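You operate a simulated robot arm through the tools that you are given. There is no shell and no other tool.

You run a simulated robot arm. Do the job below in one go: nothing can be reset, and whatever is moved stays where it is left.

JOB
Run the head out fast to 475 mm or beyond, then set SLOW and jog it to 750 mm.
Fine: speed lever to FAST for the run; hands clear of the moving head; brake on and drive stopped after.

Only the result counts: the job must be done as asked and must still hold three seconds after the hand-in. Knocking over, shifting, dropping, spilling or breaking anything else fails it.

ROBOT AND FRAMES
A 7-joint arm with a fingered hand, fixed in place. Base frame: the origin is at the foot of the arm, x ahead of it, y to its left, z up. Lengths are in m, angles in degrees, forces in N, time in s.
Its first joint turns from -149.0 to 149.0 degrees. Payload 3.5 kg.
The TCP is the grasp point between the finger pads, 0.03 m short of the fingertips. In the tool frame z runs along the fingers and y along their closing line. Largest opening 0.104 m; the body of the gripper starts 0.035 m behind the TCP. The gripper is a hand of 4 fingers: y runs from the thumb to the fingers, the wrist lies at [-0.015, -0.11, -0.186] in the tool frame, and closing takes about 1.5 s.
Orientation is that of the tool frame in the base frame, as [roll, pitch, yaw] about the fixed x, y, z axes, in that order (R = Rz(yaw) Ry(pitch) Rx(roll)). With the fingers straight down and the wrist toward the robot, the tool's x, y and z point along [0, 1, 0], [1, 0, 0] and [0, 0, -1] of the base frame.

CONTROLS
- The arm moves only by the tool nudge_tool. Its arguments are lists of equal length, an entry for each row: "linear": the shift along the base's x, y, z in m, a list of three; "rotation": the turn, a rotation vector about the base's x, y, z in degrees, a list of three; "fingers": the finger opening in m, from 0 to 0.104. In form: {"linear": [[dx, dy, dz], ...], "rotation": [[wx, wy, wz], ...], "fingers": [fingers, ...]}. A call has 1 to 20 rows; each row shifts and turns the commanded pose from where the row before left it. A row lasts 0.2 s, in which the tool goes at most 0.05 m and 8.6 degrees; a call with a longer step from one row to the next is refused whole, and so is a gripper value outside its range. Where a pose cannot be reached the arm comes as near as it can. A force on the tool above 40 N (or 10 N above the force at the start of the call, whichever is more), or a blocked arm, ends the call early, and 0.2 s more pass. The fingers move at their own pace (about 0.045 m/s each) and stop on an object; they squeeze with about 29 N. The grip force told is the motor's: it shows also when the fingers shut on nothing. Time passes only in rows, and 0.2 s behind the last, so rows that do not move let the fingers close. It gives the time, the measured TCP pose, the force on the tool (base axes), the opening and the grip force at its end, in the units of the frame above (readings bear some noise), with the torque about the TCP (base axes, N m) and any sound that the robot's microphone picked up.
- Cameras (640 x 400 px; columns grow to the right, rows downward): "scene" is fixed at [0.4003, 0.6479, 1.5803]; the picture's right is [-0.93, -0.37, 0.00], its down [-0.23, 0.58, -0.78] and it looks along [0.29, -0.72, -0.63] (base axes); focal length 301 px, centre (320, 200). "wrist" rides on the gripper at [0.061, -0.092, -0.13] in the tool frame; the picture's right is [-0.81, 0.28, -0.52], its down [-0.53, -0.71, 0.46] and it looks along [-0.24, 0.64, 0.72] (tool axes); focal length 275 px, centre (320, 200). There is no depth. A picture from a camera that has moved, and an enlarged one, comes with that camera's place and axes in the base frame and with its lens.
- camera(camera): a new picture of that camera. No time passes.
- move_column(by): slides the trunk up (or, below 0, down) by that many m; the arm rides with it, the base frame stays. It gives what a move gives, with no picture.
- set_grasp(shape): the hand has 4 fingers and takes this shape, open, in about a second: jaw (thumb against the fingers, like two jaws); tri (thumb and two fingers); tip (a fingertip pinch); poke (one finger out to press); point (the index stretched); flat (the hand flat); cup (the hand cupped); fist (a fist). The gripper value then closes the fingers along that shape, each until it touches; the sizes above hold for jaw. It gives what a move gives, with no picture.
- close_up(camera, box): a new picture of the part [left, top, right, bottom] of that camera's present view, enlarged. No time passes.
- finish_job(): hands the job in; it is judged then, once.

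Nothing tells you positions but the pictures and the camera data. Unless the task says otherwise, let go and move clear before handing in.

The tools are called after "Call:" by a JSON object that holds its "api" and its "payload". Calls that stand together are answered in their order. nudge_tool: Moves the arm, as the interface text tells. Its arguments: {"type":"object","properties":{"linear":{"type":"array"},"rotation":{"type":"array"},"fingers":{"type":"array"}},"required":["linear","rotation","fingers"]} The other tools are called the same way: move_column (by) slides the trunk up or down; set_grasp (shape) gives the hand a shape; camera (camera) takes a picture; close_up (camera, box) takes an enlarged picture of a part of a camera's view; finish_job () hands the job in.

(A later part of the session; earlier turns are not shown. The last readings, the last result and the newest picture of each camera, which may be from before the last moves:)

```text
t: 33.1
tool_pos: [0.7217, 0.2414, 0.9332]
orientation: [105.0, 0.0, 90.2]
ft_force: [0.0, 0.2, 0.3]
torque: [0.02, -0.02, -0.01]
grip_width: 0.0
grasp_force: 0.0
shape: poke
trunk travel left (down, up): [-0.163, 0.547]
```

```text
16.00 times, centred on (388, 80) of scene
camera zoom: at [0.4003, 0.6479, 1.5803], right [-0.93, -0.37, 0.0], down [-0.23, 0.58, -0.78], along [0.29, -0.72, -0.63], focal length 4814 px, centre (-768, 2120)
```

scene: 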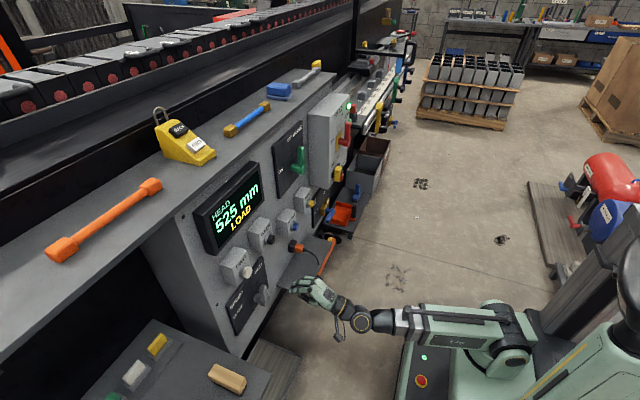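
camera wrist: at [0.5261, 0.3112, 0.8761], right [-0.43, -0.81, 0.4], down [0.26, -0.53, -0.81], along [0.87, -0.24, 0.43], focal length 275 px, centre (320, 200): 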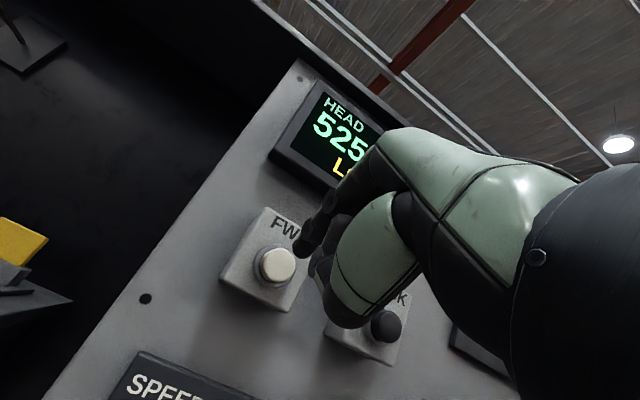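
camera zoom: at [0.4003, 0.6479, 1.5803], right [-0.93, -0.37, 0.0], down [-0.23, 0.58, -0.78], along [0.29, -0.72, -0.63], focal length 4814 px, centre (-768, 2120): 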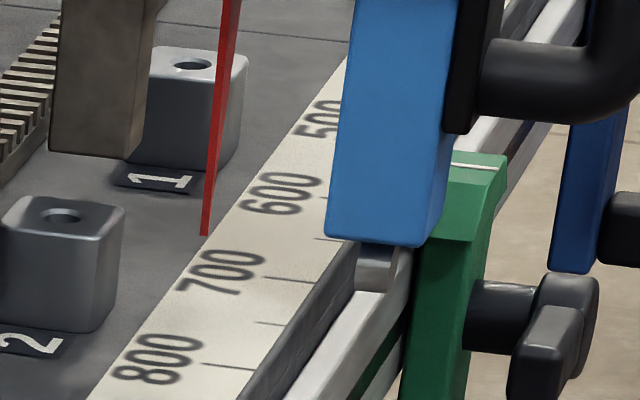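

Stopped at 725 mm READY. The display only steps in 25 mm, so I'll make one short jog tap and then verify against the printed scale.

Call:
{"api": "nudge_tool", "payload": {"linear": [[0.0205, 0.001, 0], [0, 0, 0], [-0.0205, 0, 0]], "rotation": [[0, 0, 0], [0, 0, 0], [0, 0, 0]], "fingers": [0.104, 0.104, 0.104]}}

Call:
{"api": "close_up", "payload": {"camera": "scene", "box": [180, 160, 300, 300]}}

Call:
{"api": "close_up", "payload": {"camera": "scene", "box": [372, 68, 404, 92]}}

```text
t: 33.9
tool_pos: [0.7207, 0.2419, 0.9332]
orientation: [105.0, 0.0, 90.1]
ft_force: [1.3, -0.2, 0.5]
torque: [-0.03, -0.01, -0.03]
grip_width: 0.0
grasp_force: 0.1
shape: poke
trunk travel left (down, up): [-0.163, 0.547]
heard: click
```

```text
2.86 times, centred on (240, 230) of scene
camera zoom: at [0.4003, 0.6479, 1.5803], right [-0.93, -0.37, 0.0], down [-0.23, 0.58, -0.78], along [0.29, -0.72, -0.63], focal length 860 px, centre (549, 114)
```

zoom: 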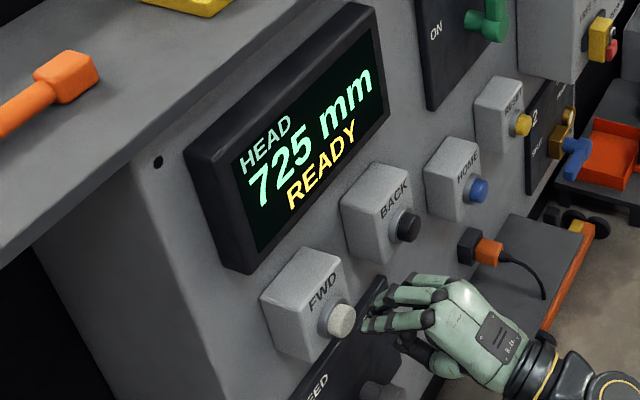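

```text
16.00 times, centred on (388, 80) of scene
camera zoom: at [0.4003, 0.6479, 1.5803], right [-0.93, -0.37, 0.0], down [-0.23, 0.58, -0.78], along [0.29, -0.72, -0.63], focal length 4814 px, centre (-768, 2120)
```

zoom: 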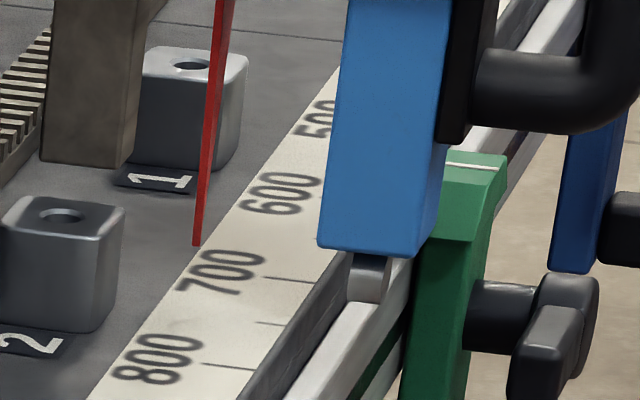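

The pointer advanced about 11 mm but the display still says 725, so I'm near its switching point. I'll back off, raise the arm, and use the wrist camera to read the pointer against the scale (head is stopped).

Call:
{"api": "nudge_tool", "payload": {"linear": [[-0.04, 0, 0], [-0.04, 0, 0], [-0.02, 0, 0]], "rotation": [[0, 0, 0], [0, 0, 0], [0, 0, 0]], "fingers": [0.104, 0.104, 0.104]}}

Call:
{"api": "move_column", "payload": {"by": 0.4}}

Call:
{"api": "camera", "payload": {"camera": "scene"}}

```text
t: 34.7
tool_pos: [0.6216, 0.2418, 0.9326]
orientation: [105.0, 0.0, 89.9]
ft_force: [-0.1, -0.7, -0.2]
torque: [-0.02, 0.01, 0.01]
grip_width: 0.0
grasp_force: 0.0
shape: poke
trunk travel left (down, up): [-0.163, 0.547]
```

```text
t: 38.5
tool_pos: [0.6214, 0.2411, 1.331]
orientation: [105.0, 0.0, 90.1]
ft_force: [-0.5, -0.5, -0.2]
torque: [-0.04, 0.02, 0.01]
grip_width: 0.0004
grasp_force: 0.0
shape: poke
trunk travel left (down, up): [-0.563, 0.147]
```

```text
taken
```

scene: 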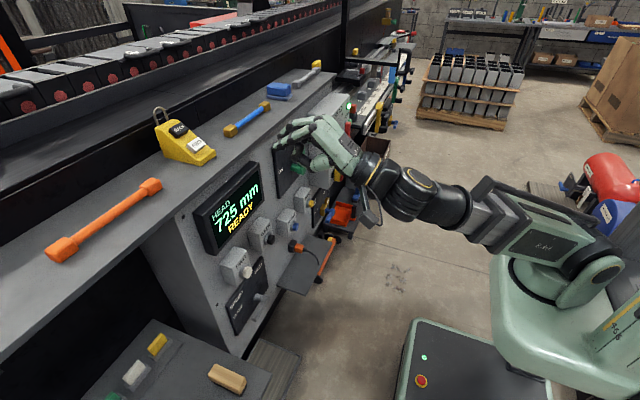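

The display is steady at 725 mm READY. Now I'll turn the hand down and carry it along toward the bed for a look at the scale.

Call:
{"api": "nudge_tool", "payload": {"linear": [[0, -0.03, 0.008], [0, -0.04, 0.008], [0, -0.04, 0.008], [0, -0.04, 0.008], [0, -0.04, 0.008], [0, -0.04, 0.008], [0, -0.04, 0.008], [0, -0.04, 0.008], [0, -0.04, 0.008]], "rotation": [[0, 8.33, 0], [0, 8.33, 0], [0, 8.33, 0], [0, 8.33, 0], [0, 8.33, 0], [0, 8.33, 0], [0, 8.33, 0], [0, 8.33, 0], [0, 8.33, 0]], "fingers": [0.104, 0.104, 0.104, 0.104, 0.104, 0.104, 0.104, 0.104, 0.104]}}

Call:
{"api": "nudge_tool", "payload": {"linear": [[-0.004, -0.045, 0], [-0.004, -0.045, 0], [-0.004, -0.045, 0], [-0.004, -0.045, 0], [-0.004, -0.045, 0], [-0.004, -0.045, 0], [-0.004, -0.045, 0], [-0.004, -0.045, 0], [-0.004, -0.045, 0]], "rotation": [[0, 0, -7.5], [0, 0, -7.5], [0, 0, -7.5], [0, 0, -7.5], [0, 0, -7.5], [0, 0, -7.5], [0, 0, -7.5], [0, 0, -7.5], [0, 0, -7.5]], "fingers": [0.104, 0.104, 0.104, 0.104, 0.104, 0.104, 0.104, 0.104, 0.104]}}

Call:
{"api": "camera", "payload": {"camera": "wrist"}}

Call:
{"api": "camera", "payload": {"camera": "scene"}}

```text
t: 40.5
tool_pos: [0.6221, -0.1137, 1.4048]
orientation: [-180.0, 0.0, 90.0]
ft_force: [0.2, -0.4, 0.5]
torque: [-0.02, 0.01, -0.02]
grip_width: 0.0
grasp_force: 0.0
shape: poke
trunk travel left (down, up): [-0.563, 0.147]
```

```text
t: 42.5
tool_pos: [0.5835, -0.5121, 1.4037]
orientation: [180.0, 0.0, 22.4]
ft_force: [0.6, 0.5, 0.1]
torque: [0.03, -0.02, 0.0]
grip_width: 0.0
grasp_force: 0.1
shape: poke
trunk travel left (down, up): [-0.563, 0.147]
```

```text
taken
camera wrist: at [0.6052, -0.4027, 1.5329], right [-0.64, -0.56, 0.52], down [-0.76, 0.46, -0.46], along [0.02, -0.69, -0.72], focal length 275 px, centre (320, 200)
```

wrist: 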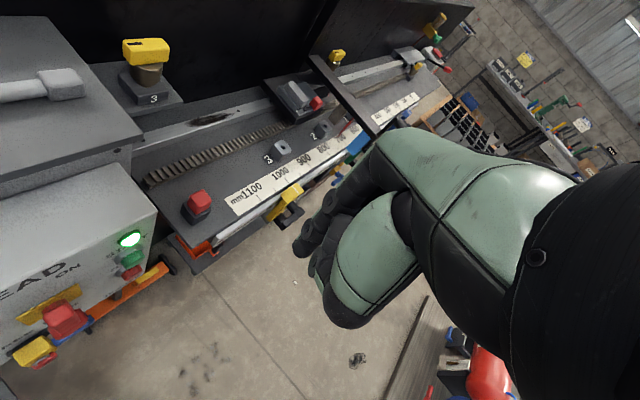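

```text
taken
```

scene: 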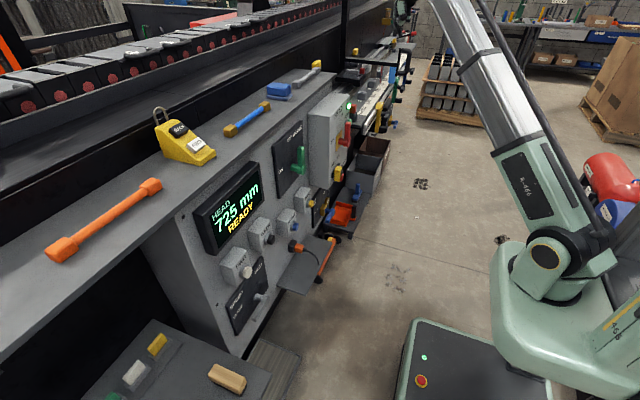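

The wrist camera now sees the scale and the head. I'll move a bit closer and take a zoomed view of the pointer.

Call:
{"api": "nudge_tool", "payload": {"linear": [[0, -0.04, 0.01], [0, -0.04, 0.01], [0, -0.04, 0.01], [0, -0.04, 0.01], [0, -0.03, 0.01]], "rotation": [[0, 0, 0], [0, 0, 0], [0, 0, 0], [0, 0, 0], [0, 0, 0]], "fingers": [0.104, 0.104, 0.104, 0.104, 0.104]}}

Call:
{"api": "camera", "payload": {"camera": "wrist"}}

Call:
{"api": "close_up", "payload": {"camera": "wrist", "box": [220, 60, 400, 220]}}

```text
t: 43.7
tool_pos: [0.544, -0.6491, 1.405]
orientation: [180.0, -0.1, 22.6]
ft_force: [1.0, 0.3, 0.3]
torque: [0.02, -0.01, -0.02]
grip_width: 0.0
grasp_force: 0.0
shape: poke
out of reach, approached as far as the arm can: row 3, 4, 5
trunk travel left (down, up): [-0.563, 0.147]
```

```text
taken
camera wrist: at [0.5646, -0.5401, 1.535], right [-0.64, -0.56, 0.52], down [-0.77, 0.45, -0.46], along [0.02, -0.69, -0.72], focal length 275 px, centre (320, 200)
```

wrist: 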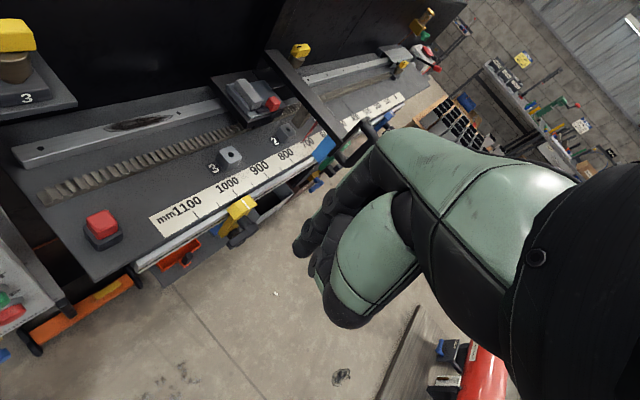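

```text
2.50 times, centred on (310, 140) of wrist
camera zoom: at [0.5646, -0.5401, 1.535], right [-0.64, -0.56, 0.52], down [-0.77, 0.45, -0.46], along [0.02, -0.69, -0.72], focal length 688 px, centre (345, 350)
```

zoom: 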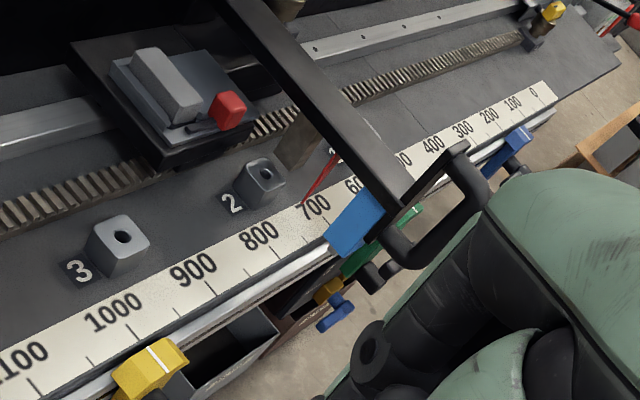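

Call:
{"api": "close_up", "payload": {"camera": "wrist", "box": [276, 115, 340, 165]}}

Call:
{"api": "close_up", "payload": {"camera": "scene", "box": [372, 68, 404, 92]}}

```text
8.00 times, centred on (308, 140) of wrist
camera zoom: at [0.5646, -0.5401, 1.535], right [-0.64, -0.56, 0.52], down [-0.77, 0.45, -0.46], along [0.02, -0.69, -0.72], focal length 2202 px, centre (416, 680)
```

zoom: 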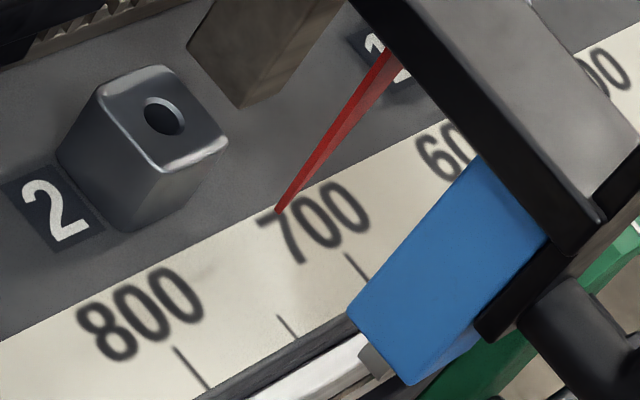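

```text
16.00 times, centred on (388, 80) of scene
camera zoom: at [0.4003, 0.6479, 1.5803], right [-0.93, -0.37, 0.0], down [-0.23, 0.58, -0.78], along [0.29, -0.72, -0.63], focal length 4814 px, centre (-768, 2120)
```

zoom: 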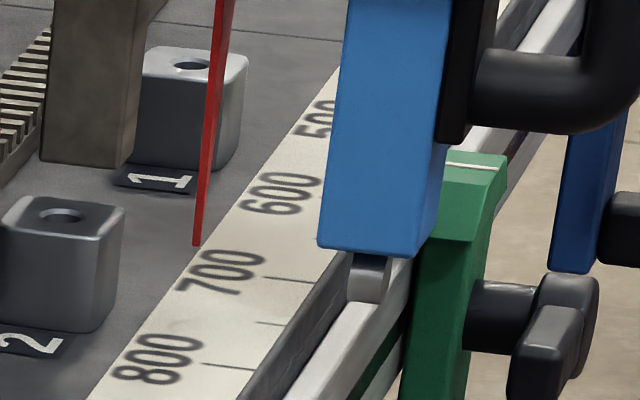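

The pointer triangulates to about 738–739 mm, so one more similar tap should bring it to 750. While I'm here, I'll look at the HEAD box to see whether there is a separate STOP control for the drive.

Call:
{"api": "nudge_tool", "payload": {"linear": [[0, 0.04, 0], [0, 0.04, 0], [0, 0.04, 0], [0, 0.04, 0], [0, 0.04, 0], [0, 0.04, 0]], "rotation": [[0, 0, 0], [0, 0, 0], [0, 0, 0], [0, 0, 0], [0, 0, 0], [0, 0, 0]], "fingers": [0.104, 0.104, 0.104, 0.104, 0.104, 0.104]}}

Call:
{"api": "camera", "payload": {"camera": "wrist"}}

Call:
{"api": "close_up", "payload": {"camera": "wrist", "box": [0, 180, 220, 400]}}

```text
t: 45.1
tool_pos: [0.5418, -0.4104, 1.4038]
orientation: [180.0, 0.0, 22.4]
ft_force: [0.3, -0.5, -0.7]
torque: [-0.03, -0.01, -0.02]
grip_width: 0.0
grasp_force: 0.1
shape: poke
trunk travel left (down, up): [-0.563, 0.147]
```

```text
taken
camera wrist: at [0.5637, -0.3011, 1.5333], right [-0.64, -0.56, 0.52], down [-0.77, 0.45, -0.46], along [0.02, -0.69, -0.72], focal length 275 px, centre (320, 200)
```

wrist: 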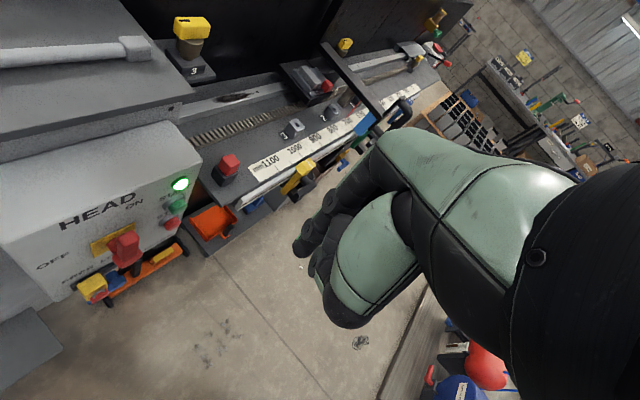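

```text
1.82 times, centred on (110, 290) of wrist
camera zoom: at [0.5637, -0.3011, 1.5333], right [-0.64, -0.56, 0.52], down [-0.77, 0.45, -0.46], along [0.02, -0.69, -0.72], focal length 500 px, centre (702, 36)
```

zoom: 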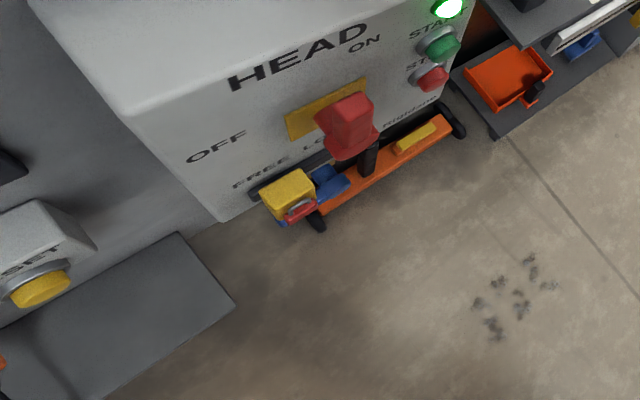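

There are START and STOP buttons on the HEAD box, so after braking I should press STOP to stop the drive. First I'll return to FWD for the last jog tap, reversing my path.

Call:
{"api": "nudge_tool", "payload": {"linear": [[0.009, 0.04, 0], [0.009, 0.04, 0], [0.009, 0.04, 0], [0.009, 0.04, 0], [0.009, 0.04, 0], [0.009, 0.04, 0], [0.009, 0.04, 0], [0.009, 0.04, 0], [0.008, 0.04, 0]], "rotation": [[0, 0, 7.5], [0, 0, 7.5], [0, 0, 7.5], [0, 0, 7.5], [0, 0, 7.5], [0, 0, 7.5], [0, 0, 7.5], [0, 0, 7.5], [0, 0, 7.5]], "fingers": [0.104, 0.104, 0.104, 0.104, 0.104, 0.104, 0.104, 0.104, 0.104]}}

Call:
{"api": "nudge_tool", "payload": {"linear": [[0, 0.033, -0.008], [0, 0.033, -0.008], [0, 0.033, -0.008], [0, 0.033, -0.008], [0, 0.033, -0.008], [0, 0.033, -0.008], [0, 0.033, -0.008], [0, 0.033, -0.008], [0, 0.03, -0.008]], "rotation": [[0, -8.33, 0], [0, -8.33, 0], [0, -8.33, 0], [0, -8.33, 0], [0, -8.33, 0], [0, -8.33, 0], [0, -8.33, 0], [0, -8.33, 0], [0, -8.33, 0]], "fingers": [0.104, 0.104, 0.104, 0.104, 0.104, 0.104, 0.104, 0.104, 0.104]}}

Call:
{"api": "move_column", "payload": {"by": -0.4}}

Call:
{"api": "camera", "payload": {"camera": "wrist"}}

Call:
{"api": "close_up", "payload": {"camera": "scene", "box": [180, 160, 340, 340]}}

```text
t: 47.1
tool_pos: [0.6201, -0.0494, 1.405]
orientation: [180.0, 0.0, 90.2]
ft_force: [-0.9, 0.2, -0.2]
torque: [0.01, -0.01, -0.02]
grip_width: 0.0002
grasp_force: 0.1
shape: poke
trunk travel left (down, up): [-0.563, 0.147]
```

```text
t: 49.1
tool_pos: [0.6225, 0.2443, 1.3272]
orientation: [104.9, 0.0, 90.1]
ft_force: [0.6, -0.4, -0.3]
torque: [0.0, 0.01, -0.02]
grip_width: 0.0
grasp_force: 0.0
shape: poke
out of reach, approached as far as the arm can: row 1
trunk travel left (down, up): [-0.563, 0.147]
```

```text
t: 52.9
tool_pos: [0.623, 0.2429, 0.9285]
orientation: [105.0, 0.0, 89.9]
ft_force: [-0.6, 0.1, -0.3]
torque: [-0.01, 0.0, -0.03]
grip_width: 0.0
grasp_force: 0.1
shape: poke
trunk travel left (down, up): [-0.163, 0.547]
```

```text
taken
camera wrist: at [0.473, 0.3047, 0.8731], right [-0.43, -0.81, 0.4], down [0.26, -0.53, -0.81], along [0.87, -0.24, 0.44], focal length 275 px, centre (320, 200)
```

wrist: 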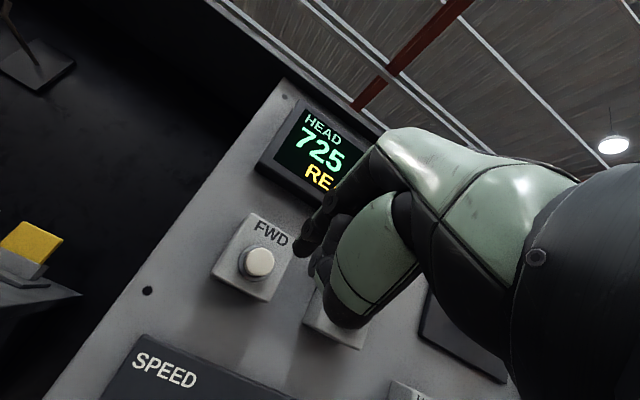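

```text
2.22 times, centred on (260, 250) of scene
camera zoom: at [0.4003, 0.6479, 1.5803], right [-0.93, -0.37, 0.0], down [-0.23, 0.58, -0.78], along [0.29, -0.72, -0.63], focal length 669 px, centre (453, 89)
```

zoom: 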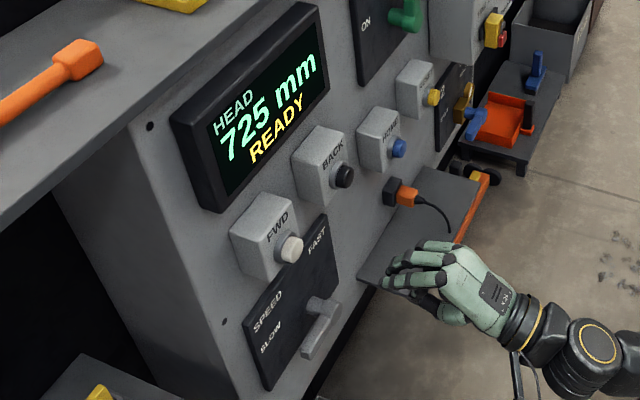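

Back in front of FWD. I'll go to the same pre-press point as before, then do the tap.

Call:
{"api": "nudge_tool", "payload": {"linear": [[0.04, 0, 0.003], [0.038, 0, 0.002], [0.02, 0, 0]], "rotation": [[0, 0, 0], [0, 0, 0], [0, 0, 0]], "fingers": [0.104, 0.104, 0.104]}}

```text
t: 53.7
tool_pos: [0.721, 0.2434, 0.933]
orientation: [104.9, 0.1, 90.0]
ft_force: [0.2, -0.5, -0.3]
torque: [-0.01, -0.01, 0.02]
grip_width: 0.0
grasp_force: 0.1
shape: poke
trunk travel left (down, up): [-0.163, 0.547]
```

Same pre-press position as last time; now the short tap.

Call:
{"api": "nudge_tool", "payload": {"linear": [[0.021, 0, 0], [0, 0, 0], [-0.021, 0, 0]], "rotation": [[0, 0, 0], [0, 0, 0], [0, 0, 0]], "fingers": [0.104, 0.104, 0.104]}}

Call:
{"api": "close_up", "payload": {"camera": "scene", "box": [180, 160, 300, 300]}}

Call:
{"api": "close_up", "payload": {"camera": "scene", "box": [372, 68, 404, 92]}}

```text
t: 54.5
tool_pos: [0.7213, 0.2426, 0.9331]
orientation: [105.1, 0.0, 90.1]
ft_force: [0.6, 0.5, 0.6]
torque: [0.0, -0.02, -0.01]
grip_width: 0.0002
grasp_force: 0.1
shape: poke
trunk travel left (down, up): [-0.163, 0.547]
heard: click
```

```text
2.86 times, centred on (240, 230) of scene
camera zoom: at [0.4003, 0.6479, 1.5803], right [-0.93, -0.37, 0.0], down [-0.23, 0.58, -0.78], along [0.29, -0.72, -0.63], focal length 860 px, centre (549, 114)
```

zoom: 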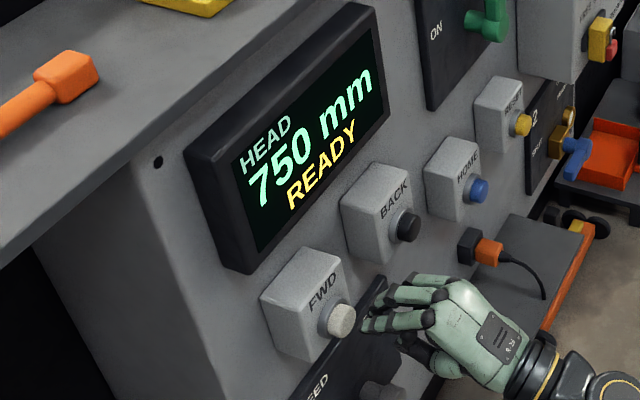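

```text
16.00 times, centred on (388, 80) of scene
camera zoom: at [0.4003, 0.6479, 1.5803], right [-0.93, -0.37, 0.0], down [-0.23, 0.58, -0.78], along [0.29, -0.72, -0.63], focal length 4814 px, centre (-768, 2120)
```

zoom: 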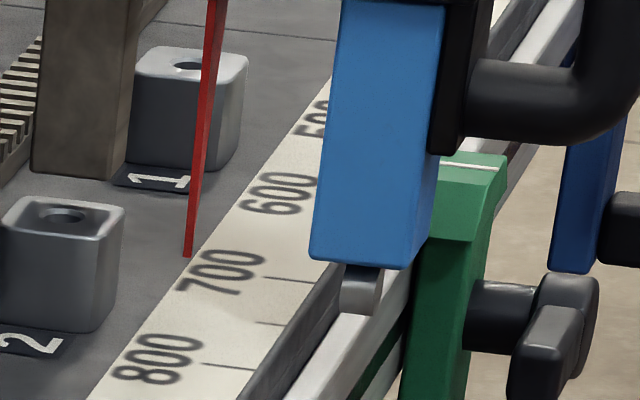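

The display reads 750 mm READY and the pointer works out at about 750–753 mm. Now the brake: I'll retreat and move over to the brake lever for a close look.

Call:
{"api": "nudge_tool", "payload": {"linear": [[-0.04, 0, 0], [-0.04, 0, 0], [-0.02, 0, 0], [0, -0.042, 0.015], [0, -0.042, 0.015], [0, -0.042, 0.015], [0, -0.042, 0.015], [0, -0.042, 0.015], [0, -0.042, 0.015], [0, -0.042, 0.015], [0, -0.042, 0.015], [0, -0.042, 0.01]], "rotation": [[0, 0, 0], [0, 0, 0], [0, 0, 0], [0, 0, 0], [0, 0, 0], [0, 0, 0], [0, 0, 0], [0, 0, 0], [0, 0, 0], [0, 0, 0], [0, 0, 0], [0, 0, 0]], "fingers": [0.104, 0.104, 0.104, 0.104, 0.104, 0.104, 0.104, 0.104, 0.104, 0.104, 0.104, 0.104]}}

Call:
{"api": "camera", "payload": {"camera": "wrist"}}

Call:
{"api": "close_up", "payload": {"camera": "scene", "box": [180, 110, 380, 250]}}

```text
t: 57.1
tool_pos: [0.6226, -0.1357, 1.0625]
orientation: [105.1, 0.1, 90.0]
ft_force: [-0.8, 0.0, 0.7]
torque: [0.02, -0.03, 0.02]
grip_width: 0.0
grasp_force: 0.1
shape: poke
trunk travel left (down, up): [-0.163, 0.547]
```

```text
taken
camera wrist: at [0.4732, -0.0734, 1.0064], right [-0.43, -0.81, 0.4], down [0.26, -0.53, -0.81], along [0.87, -0.24, 0.44], focal length 275 px, centre (320, 200)
```

wrist: 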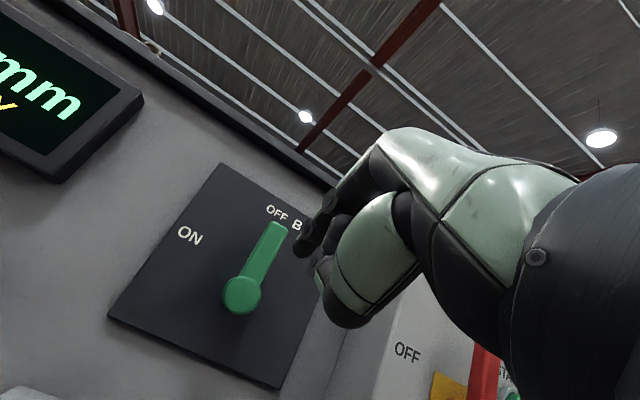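

```text
2.86 times, centred on (280, 180) of scene
camera zoom: at [0.4003, 0.6479, 1.5803], right [-0.93, -0.37, 0.0], down [-0.23, 0.58, -0.78], along [0.29, -0.72, -0.63], focal length 860 px, centre (434, 257)
```

zoom: 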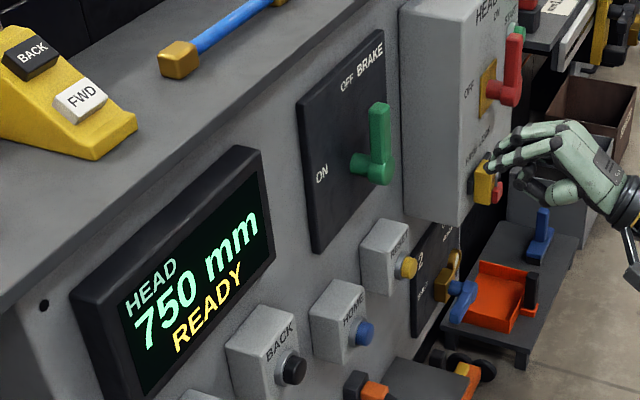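

The brake lever has the same geometry as the speed lever: hub at about (0.782, −0.128, 1.016), handle up to z ≈ 1.097. I'll move to its −y side and approach partway.

Call:
{"api": "nudge_tool", "payload": {"linear": [[0.01, -0.0335, 0.0155], [0.03, 0, 0], [0.035, 0, 0]], "rotation": [[0, 0, 0], [0, 0, 0], [0, 0, 0]], "fingers": [0.104, 0.104, 0.104]}}

Call:
{"api": "camera", "payload": {"camera": "wrist"}}

Call:
{"api": "close_up", "payload": {"camera": "scene", "box": [250, 90, 370, 190]}}

```text
t: 57.9
tool_pos: [0.696, -0.1673, 1.0789]
orientation: [105.0, 0.0, 89.9]
ft_force: [0.0, 0.4, 0.6]
torque: [0.03, 0.03, -0.02]
grip_width: 0.0
grasp_force: 0.1
shape: poke
trunk travel left (down, up): [-0.163, 0.547]
```

```text
taken
camera wrist: at [0.5455, -0.1067, 1.0227], right [-0.43, -0.81, 0.4], down [0.26, -0.53, -0.81], along [0.87, -0.24, 0.44], focal length 275 px, centre (320, 200)
```

wrist: 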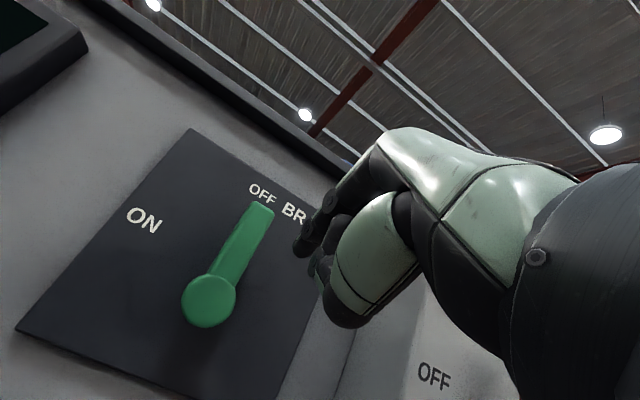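

```text
4.00 times, centred on (310, 140) of scene
camera zoom: at [0.4003, 0.6479, 1.5803], right [-0.93, -0.37, 0.0], down [-0.23, 0.58, -0.78], along [0.29, -0.72, -0.63], focal length 1203 px, centre (360, 440)
```

zoom: 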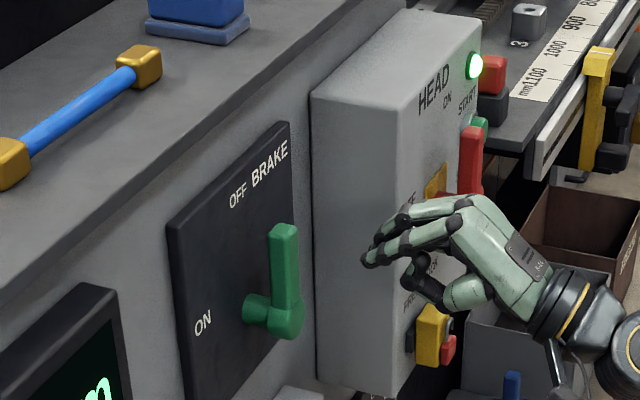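

The finger lines up just on the −y side of the handle with clearance to the HEAD box. I'll slide forward beside the handle.

Call:
{"api": "nudge_tool", "payload": {"linear": [[0.03, 0, 0], [0.02, 0, 0], [0.014, 0, 0]], "rotation": [[0, 0, 0], [0, 0, 0], [0, 0, 0]], "fingers": [0.104, 0.104, 0.104]}}

Call:
{"api": "camera", "payload": {"camera": "wrist"}}

Call:
{"api": "close_up", "payload": {"camera": "scene", "box": [250, 90, 370, 190]}}

```text
t: 58.7
tool_pos: [0.7618, -0.1666, 1.0794]
orientation: [105.0, 0.0, 90.0]
ft_force: [-0.4, -0.6, -0.1]
torque: [0.02, 0.02, -0.02]
grip_width: 0.0
grasp_force: 0.0
shape: poke
trunk travel left (down, up): [-0.163, 0.547]
```

```text
taken
camera wrist: at [0.6117, -0.1058, 1.0232], right [-0.43, -0.81, 0.4], down [0.26, -0.53, -0.81], along [0.87, -0.24, 0.44], focal length 275 px, centre (320, 200)
```

wrist: 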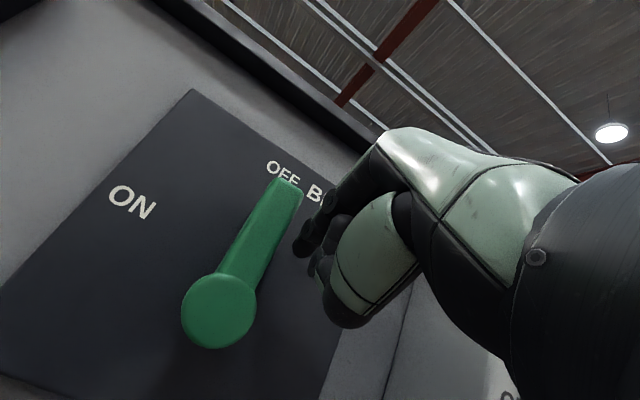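

```text
4.00 times, centred on (310, 140) of scene
camera zoom: at [0.4003, 0.6479, 1.5803], right [-0.93, -0.37, 0.0], down [-0.23, 0.58, -0.78], along [0.29, -0.72, -0.63], focal length 1203 px, centre (360, 440)
```

zoom: 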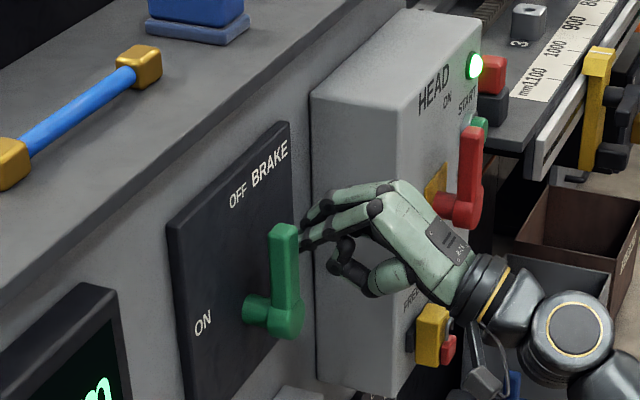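

In position beside the brake handle. I'll push it over toward ON along the same arc.

Call:
{"api": "nudge_tool", "payload": {"linear": [[0, 0.015, 0.0], [0, 0.013, 0.0], [0, 0.012, -0.001], [0, 0.015, -0.005], [0, 0.012, -0.008]], "rotation": [[0, 0, 0], [0, 0, 0], [0, 0, 0], [0, 0, 0], [0, 0, 0]], "fingers": [0.104, 0.104, 0.104, 0.104, 0.104]}}

Call:
{"api": "camera", "payload": {"camera": "wrist"}}

Call:
{"api": "close_up", "payload": {"camera": "scene", "box": [250, 90, 370, 190]}}

```text
t: 59.9
tool_pos: [0.7589, -0.1018, 1.0661]
orientation: [105.1, 0.0, 90.0]
ft_force: [0.1, -0.9, 0.4]
torque: [-0.01, 0.0, 0.01]
grip_width: 0.0002
grasp_force: 0.0
shape: poke
trunk travel left (down, up): [-0.163, 0.547]
```

```text
taken
camera wrist: at [0.6091, -0.0406, 1.0101], right [-0.43, -0.81, 0.4], down [0.26, -0.53, -0.81], along [0.87, -0.24, 0.44], focal length 275 px, centre (320, 200)
```

wrist: 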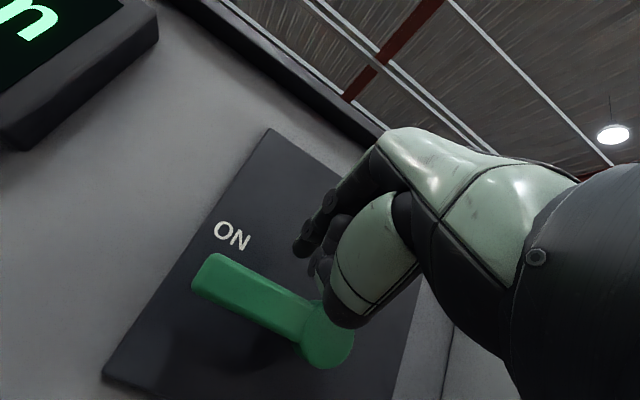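

```text
4.00 times, centred on (310, 140) of scene
camera zoom: at [0.4003, 0.6479, 1.5803], right [-0.93, -0.37, 0.0], down [-0.23, 0.58, -0.78], along [0.29, -0.72, -0.63], focal length 1203 px, centre (360, 440)
```

zoom: 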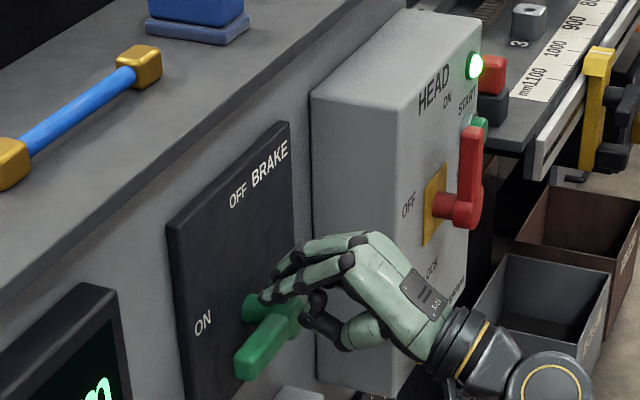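

The brake lever swung to +y (ON). I'll press down to make sure it is fully seated.

Call:
{"api": "nudge_tool", "payload": {"linear": [[0, 0.008, -0.01], [0, 0.004, -0.01], [0, 0, -0.004]], "rotation": [[0, 0, 0], [0, 0, 0], [0, 0, 0]], "fingers": [0.104, 0.104, 0.104]}}

Call:
{"api": "nudge_tool", "payload": {"linear": [[0, 0, -0.003], [0, 0, -0.002]], "rotation": [[0, 0, 0], [0, 0, 0]], "fingers": [0.104, 0.104]}}

Call:
{"api": "camera", "payload": {"camera": "wrist"}}

Call:
{"api": "close_up", "payload": {"camera": "scene", "box": [180, 90, 340, 250]}}

```text
t: 60.7
tool_pos: [0.7576, -0.0907, 1.0426]
orientation: [105.0, 0.0, 89.9]
ft_force: [1.4, -0.2, 7.0]
torque: [0.02, -0.17, -0.01]
grip_width: 0.0002
grasp_force: 0.1
shape: poke
trunk travel left (down, up): [-0.163, 0.547]
```

```text
t: 61.3
tool_pos: [0.7574, -0.0888, 1.0411]
orientation: [104.7, 0.0, 90.1]
ft_force: [3.3, 0.2, 28.9]
torque: [-0.04, -0.67, 0.0]
grip_width: 0.0002
grasp_force: 0.0
shape: poke
trunk travel left (down, up): [-0.163, 0.547]
```

```text
taken
camera wrist: at [0.6083, -0.0277, 0.9838], right [-0.43, -0.81, 0.4], down [0.26, -0.53, -0.81], along [0.86, -0.24, 0.44], focal length 275 px, centre (320, 200)
```

wrist: 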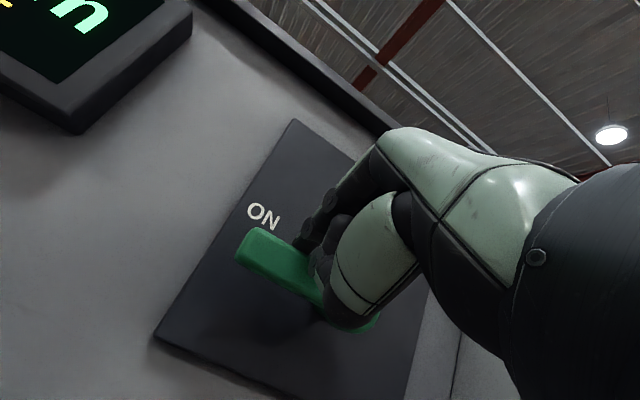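

```text
2.50 times, centred on (260, 170) of scene
camera zoom: at [0.4003, 0.6479, 1.5803], right [-0.93, -0.37, 0.0], down [-0.23, 0.58, -0.78], along [0.29, -0.72, -0.63], focal length 752 px, centre (470, 275)
```

zoom: 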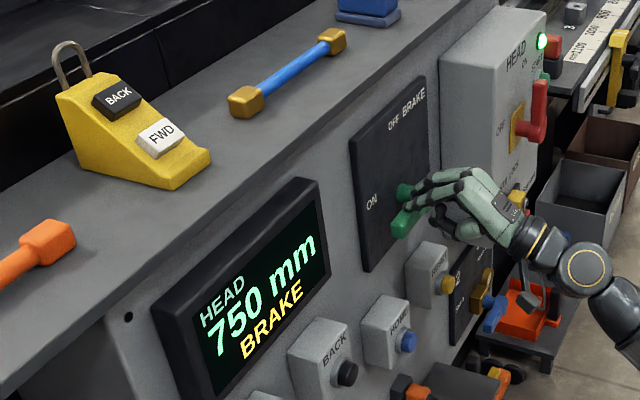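

The display now shows 750 mm BRAKE, so the brake is on. Next I'll lift off, retreat, and move in front of the HEAD box to find the STOP button.

Call:
{"api": "nudge_tool", "payload": {"linear": [[0, 0, 0.012], [0, 0, 0.012], [-0.04, 0, 0], [-0.04, 0, 0], [-0.04, 0, 0], [-0.04, 0, 0], [0, -0.04, 0.005], [0, -0.04, 0.005], [0, -0.04, 0.005], [0, -0.04, 0.005], [0, -0.04, 0.005], [0, -0.04, 0.005], [0, -0.04, 0.005], [0, -0.04, 0.005]], "rotation": [[0, 0, 0], [0, 0, 0], [0, 0, 0], [0, 0, 0], [0, 0, 0], [0, 0, 0], [0, 0, 0], [0, 0, 0], [0, 0, 0], [0, 0, 0], [0, 0, 0], [0, 0, 0], [0, 0, 0], [0, 0, 0]], "fingers": [0.104, 0.104, 0.104, 0.104, 0.104, 0.104, 0.104, 0.104, 0.104, 0.104, 0.104, 0.104, 0.104, 0.104]}}

Call:
{"api": "camera", "payload": {"camera": "wrist"}}

Call:
{"api": "camera", "payload": {"camera": "scene"}}

Call:
{"api": "close_up", "payload": {"camera": "scene", "box": [180, 90, 340, 250]}}

```text
t: 64.3
tool_pos: [0.601, -0.4111, 1.0969]
orientation: [105.0, 0.0, 90.0]
ft_force: [0.2, 0.1, -0.8]
torque: [0.01, 0.01, -0.01]
grip_width: 0.0
grasp_force: 0.1
shape: poke
trunk travel left (down, up): [-0.163, 0.547]
```

```text
taken
camera wrist: at [0.4507, -0.3495, 1.0421], right [-0.43, -0.81, 0.4], down [0.26, -0.53, -0.81], along [0.87, -0.24, 0.44], focal length 275 px, centre (320, 200)
```

wrist: 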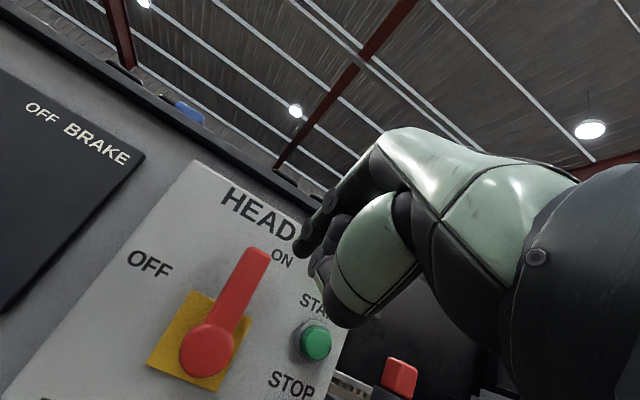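

```text
taken
```

scene: 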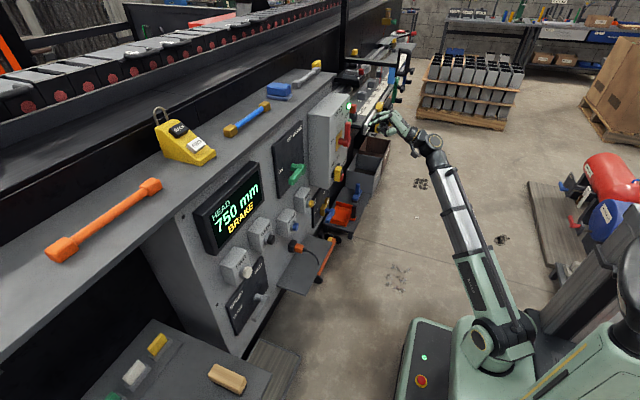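

```text
2.50 times, centred on (260, 170) of scene
camera zoom: at [0.4003, 0.6479, 1.5803], right [-0.93, -0.37, 0.0], down [-0.23, 0.58, -0.78], along [0.29, -0.72, -0.63], focal length 752 px, centre (470, 275)
```

zoom: 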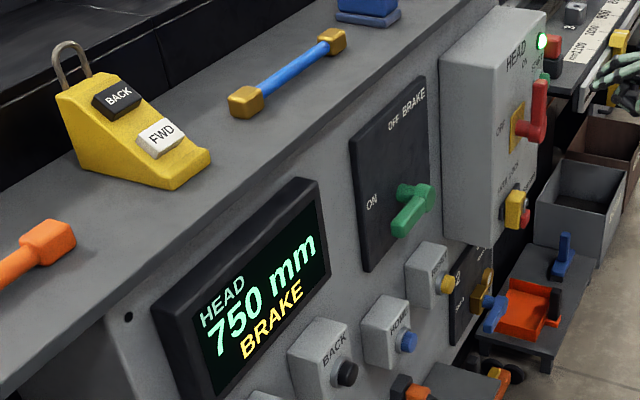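

The brake lever is at ON and the display says BRAKE. START is at about (0.718, −0.482, 1.048), with STOP just below it. I'll ease back and down a little to see STOP and the bins below.

Call:
{"api": "nudge_tool", "payload": {"linear": [[-0.02, -0.01, -0.02], [-0.01, -0.01, -0.02]], "rotation": [[0, 7.5, 0], [0, 7.5, 0]], "fingers": [0.104, 0.104]}}

Call:
{"api": "camera", "payload": {"camera": "wrist"}}

Call:
{"api": "close_up", "payload": {"camera": "scene", "box": [310, 80, 450, 210]}}

```text
t: 64.9
tool_pos: [0.5694, -0.4311, 1.0562]
orientation: [120.0, 0.0, 90.0]
ft_force: [1.1, -0.5, -0.5]
torque: [-0.01, 0.03, 0.0]
grip_width: 0.0001
grasp_force: 0.1
shape: poke
trunk travel left (down, up): [-0.163, 0.547]
```

```text
taken
camera wrist: at [0.4108, -0.3694, 1.0423], right [-0.31, -0.81, 0.5], down [0.04, -0.53, -0.85], along [0.95, -0.24, 0.19], focal length 275 px, centre (320, 200)
```

wrist: 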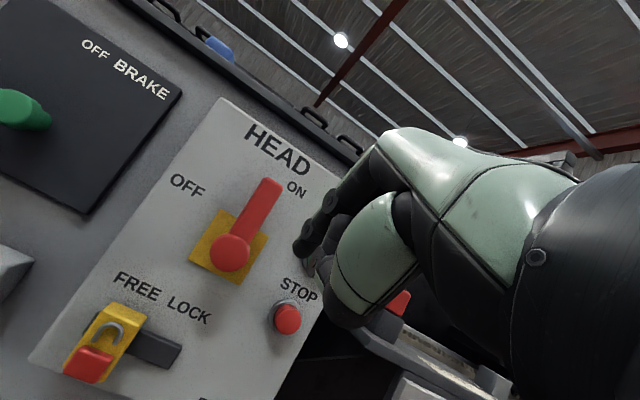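

```text
3.08 times, centred on (380, 145) of scene
camera zoom: at [0.4003, 0.6479, 1.5803], right [-0.93, -0.37, 0.0], down [-0.23, 0.58, -0.78], along [0.29, -0.72, -0.63], focal length 926 px, centre (135, 369)
```

zoom: 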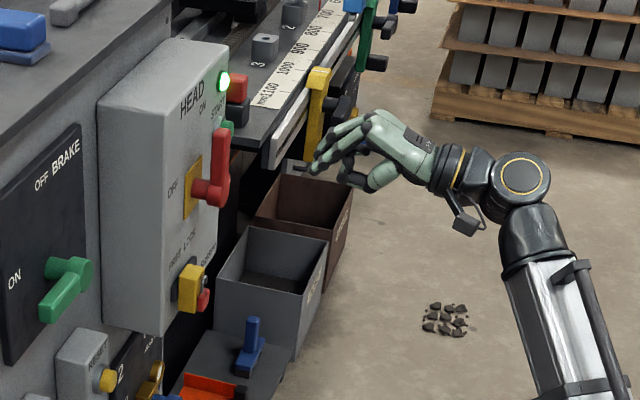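

STOP is clearly visible at about (0.718, −0.483, 0.970), and the bins are far below near the floor. I'll line the finger up with STOP.

Call:
{"api": "nudge_tool", "payload": {"linear": [[0.02, -0.02, -0.0257], [0.02, -0.02, -0.0257], [0.02, -0.02, -0.0255]], "rotation": [[0, -5, 0], [0, -5, 0], [0, -5, 0]], "fingers": [0.104, 0.104, 0.104]}}

Call:
{"api": "camera", "payload": {"camera": "wrist"}}

Call:
{"api": "close_up", "payload": {"camera": "scene", "box": [310, 80, 430, 180]}}

```text
t: 65.7
tool_pos: [0.6304, -0.4898, 0.979]
orientation: [105.0, 0.0, 90.1]
ft_force: [0.1, 0.3, 0.8]
torque: [0.0, 0.04, 0.01]
grip_width: 0.0
grasp_force: 0.1
shape: poke
trunk travel left (down, up): [-0.163, 0.547]
```

```text
taken
camera wrist: at [0.4804, -0.4276, 0.9226], right [-0.43, -0.81, 0.4], down [0.26, -0.53, -0.81], along [0.87, -0.24, 0.44], focal length 275 px, centre (320, 200)
```

wrist: 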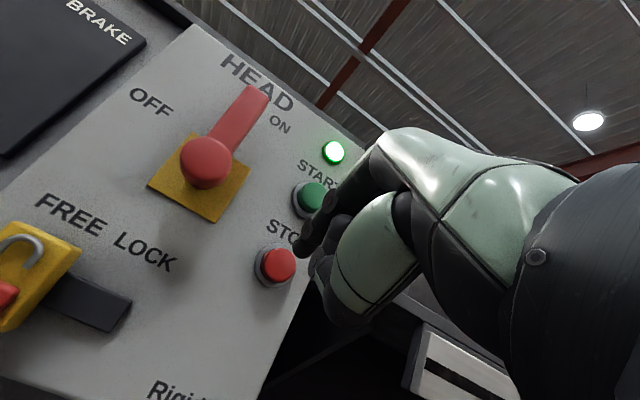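

```text
4.00 times, centred on (370, 130) of scene
camera zoom: at [0.4003, 0.6479, 1.5803], right [-0.93, -0.37, 0.0], down [-0.23, 0.58, -0.78], along [0.29, -0.72, -0.63], focal length 1203 px, centre (120, 480)
```

zoom: 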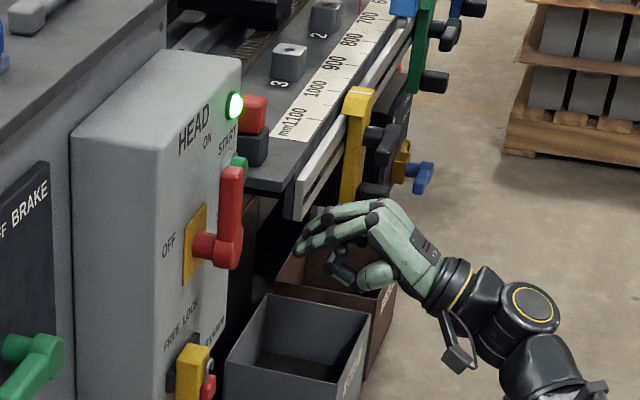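

STOP is at about (0.722, −0.486, 0.968) and my finger is well aligned. I'll approach to within about a centimetre.

Call:
{"api": "nudge_tool", "payload": {"linear": [[0.025, -0.003, -0.001], [0.02, -0.001, 0]], "rotation": [[0, 0, 0], [0, 0, 0]], "fingers": [0.104, 0.104]}}

Call:
{"api": "close_up", "payload": {"camera": "wrist", "box": [200, 120, 400, 320]}}

Call:
{"api": "close_up", "payload": {"camera": "scene", "box": [310, 80, 430, 180]}}

```text
t: 66.3
tool_pos: [0.6749, -0.4939, 0.98]
orientation: [105.0, 0.0, 90.3]
ft_force: [-0.2, 0.1, -0.9]
torque: [0.0, -0.02, 0.01]
grip_width: 0.0
grasp_force: 0.1
shape: poke
trunk travel left (down, up): [-0.163, 0.547]
```

```text
2.00 times, centred on (300, 220) of wrist
camera zoom: at [0.5257, -0.4316, 0.9246], right [-0.43, -0.81, 0.4], down [0.26, -0.53, -0.81], along [0.87, -0.24, 0.44], focal length 551 px, centre (360, 160)
```

zoom: 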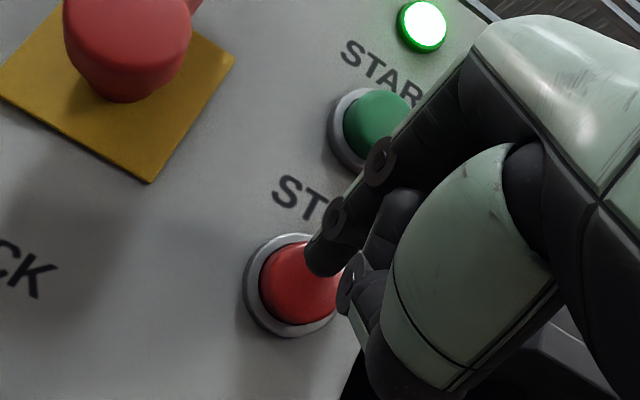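

```text
4.00 times, centred on (370, 130) of scene
camera zoom: at [0.4003, 0.6479, 1.5803], right [-0.93, -0.37, 0.0], down [-0.23, 0.58, -0.78], along [0.29, -0.72, -0.63], focal length 1203 px, centre (120, 480)
```

zoom: 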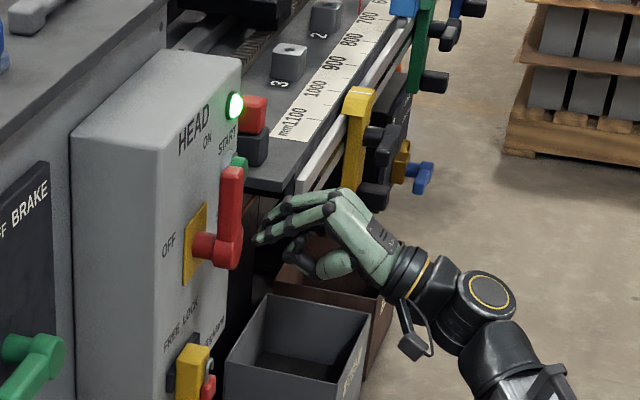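

The geometry matches the FWD press, so contact should come about 11 mm further in. I'll press STOP in small steps.

Call:
{"api": "nudge_tool", "payload": {"linear": [[0.012, 0, -0.001], [0.005, 0, 0]], "rotation": [[0, 0, 0], [0, 0, 0]], "fingers": [0.104, 0.104]}}

Call:
{"api": "close_up", "payload": {"camera": "scene", "box": [180, 80, 420, 250]}}

```text
t: 66.9
tool_pos: [0.6917, -0.4922, 0.98]
orientation: [105.0, 0.0, 90.0]
ft_force: [-2.8, 1.4, -1.7]
torque: [0.0, 0.03, 0.02]
grip_width: 0.0
grasp_force: 0.0
shape: poke
trunk travel left (down, up): [-0.163, 0.547]
```

```text
2.35 times, centred on (300, 165) of scene
camera zoom: at [0.4003, 0.6479, 1.5803], right [-0.93, -0.37, 0.0], down [-0.23, 0.58, -0.78], along [0.29, -0.72, -0.63], focal length 708 px, centre (367, 282)
```

zoom: 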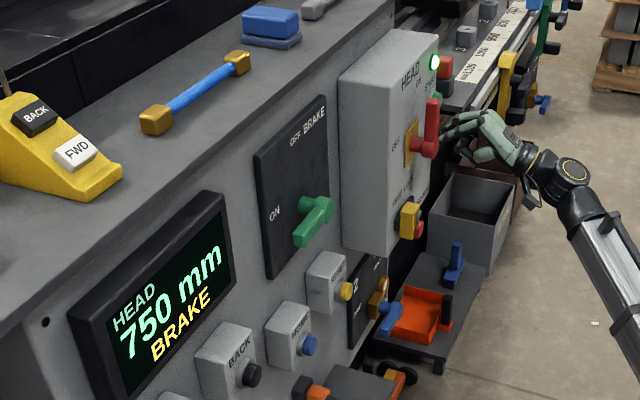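

Contact is made at about 2.8 N. A few more mm should click it.

Call:
{"api": "nudge_tool", "payload": {"linear": [[0.004, 0, 0]], "rotation": [[0, 0, 0]], "fingers": [0.104]}}

Call:
{"api": "close_up", "payload": {"camera": "scene", "box": [180, 80, 420, 250]}}

```text
t: 67.3
tool_pos: [0.6947, -0.4932, 0.9807]
orientation: [105.0, 0.0, 90.0]
ft_force: [-5.5, 0.4, -0.3]
torque: [-0.01, 0.07, 0.0]
grip_width: 0.0
grasp_force: 0.1
shape: poke
trunk travel left (down, up): [-0.163, 0.547]
heard: click
```

```text
2.35 times, centred on (300, 165) of scene
camera zoom: at [0.4003, 0.6479, 1.5803], right [-0.93, -0.37, 0.0], down [-0.23, 0.58, -0.78], along [0.29, -0.72, -0.63], focal length 708 px, centre (367, 282)
```

zoom: 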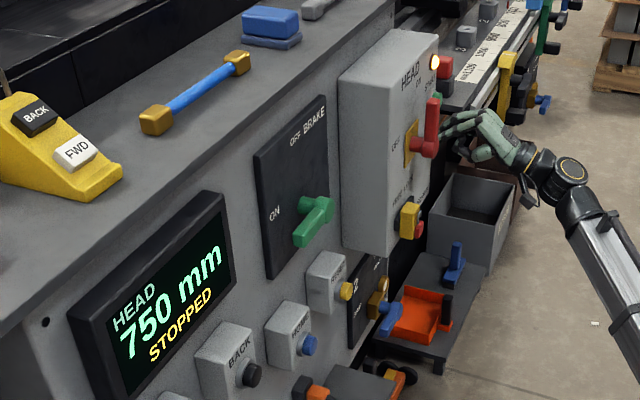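

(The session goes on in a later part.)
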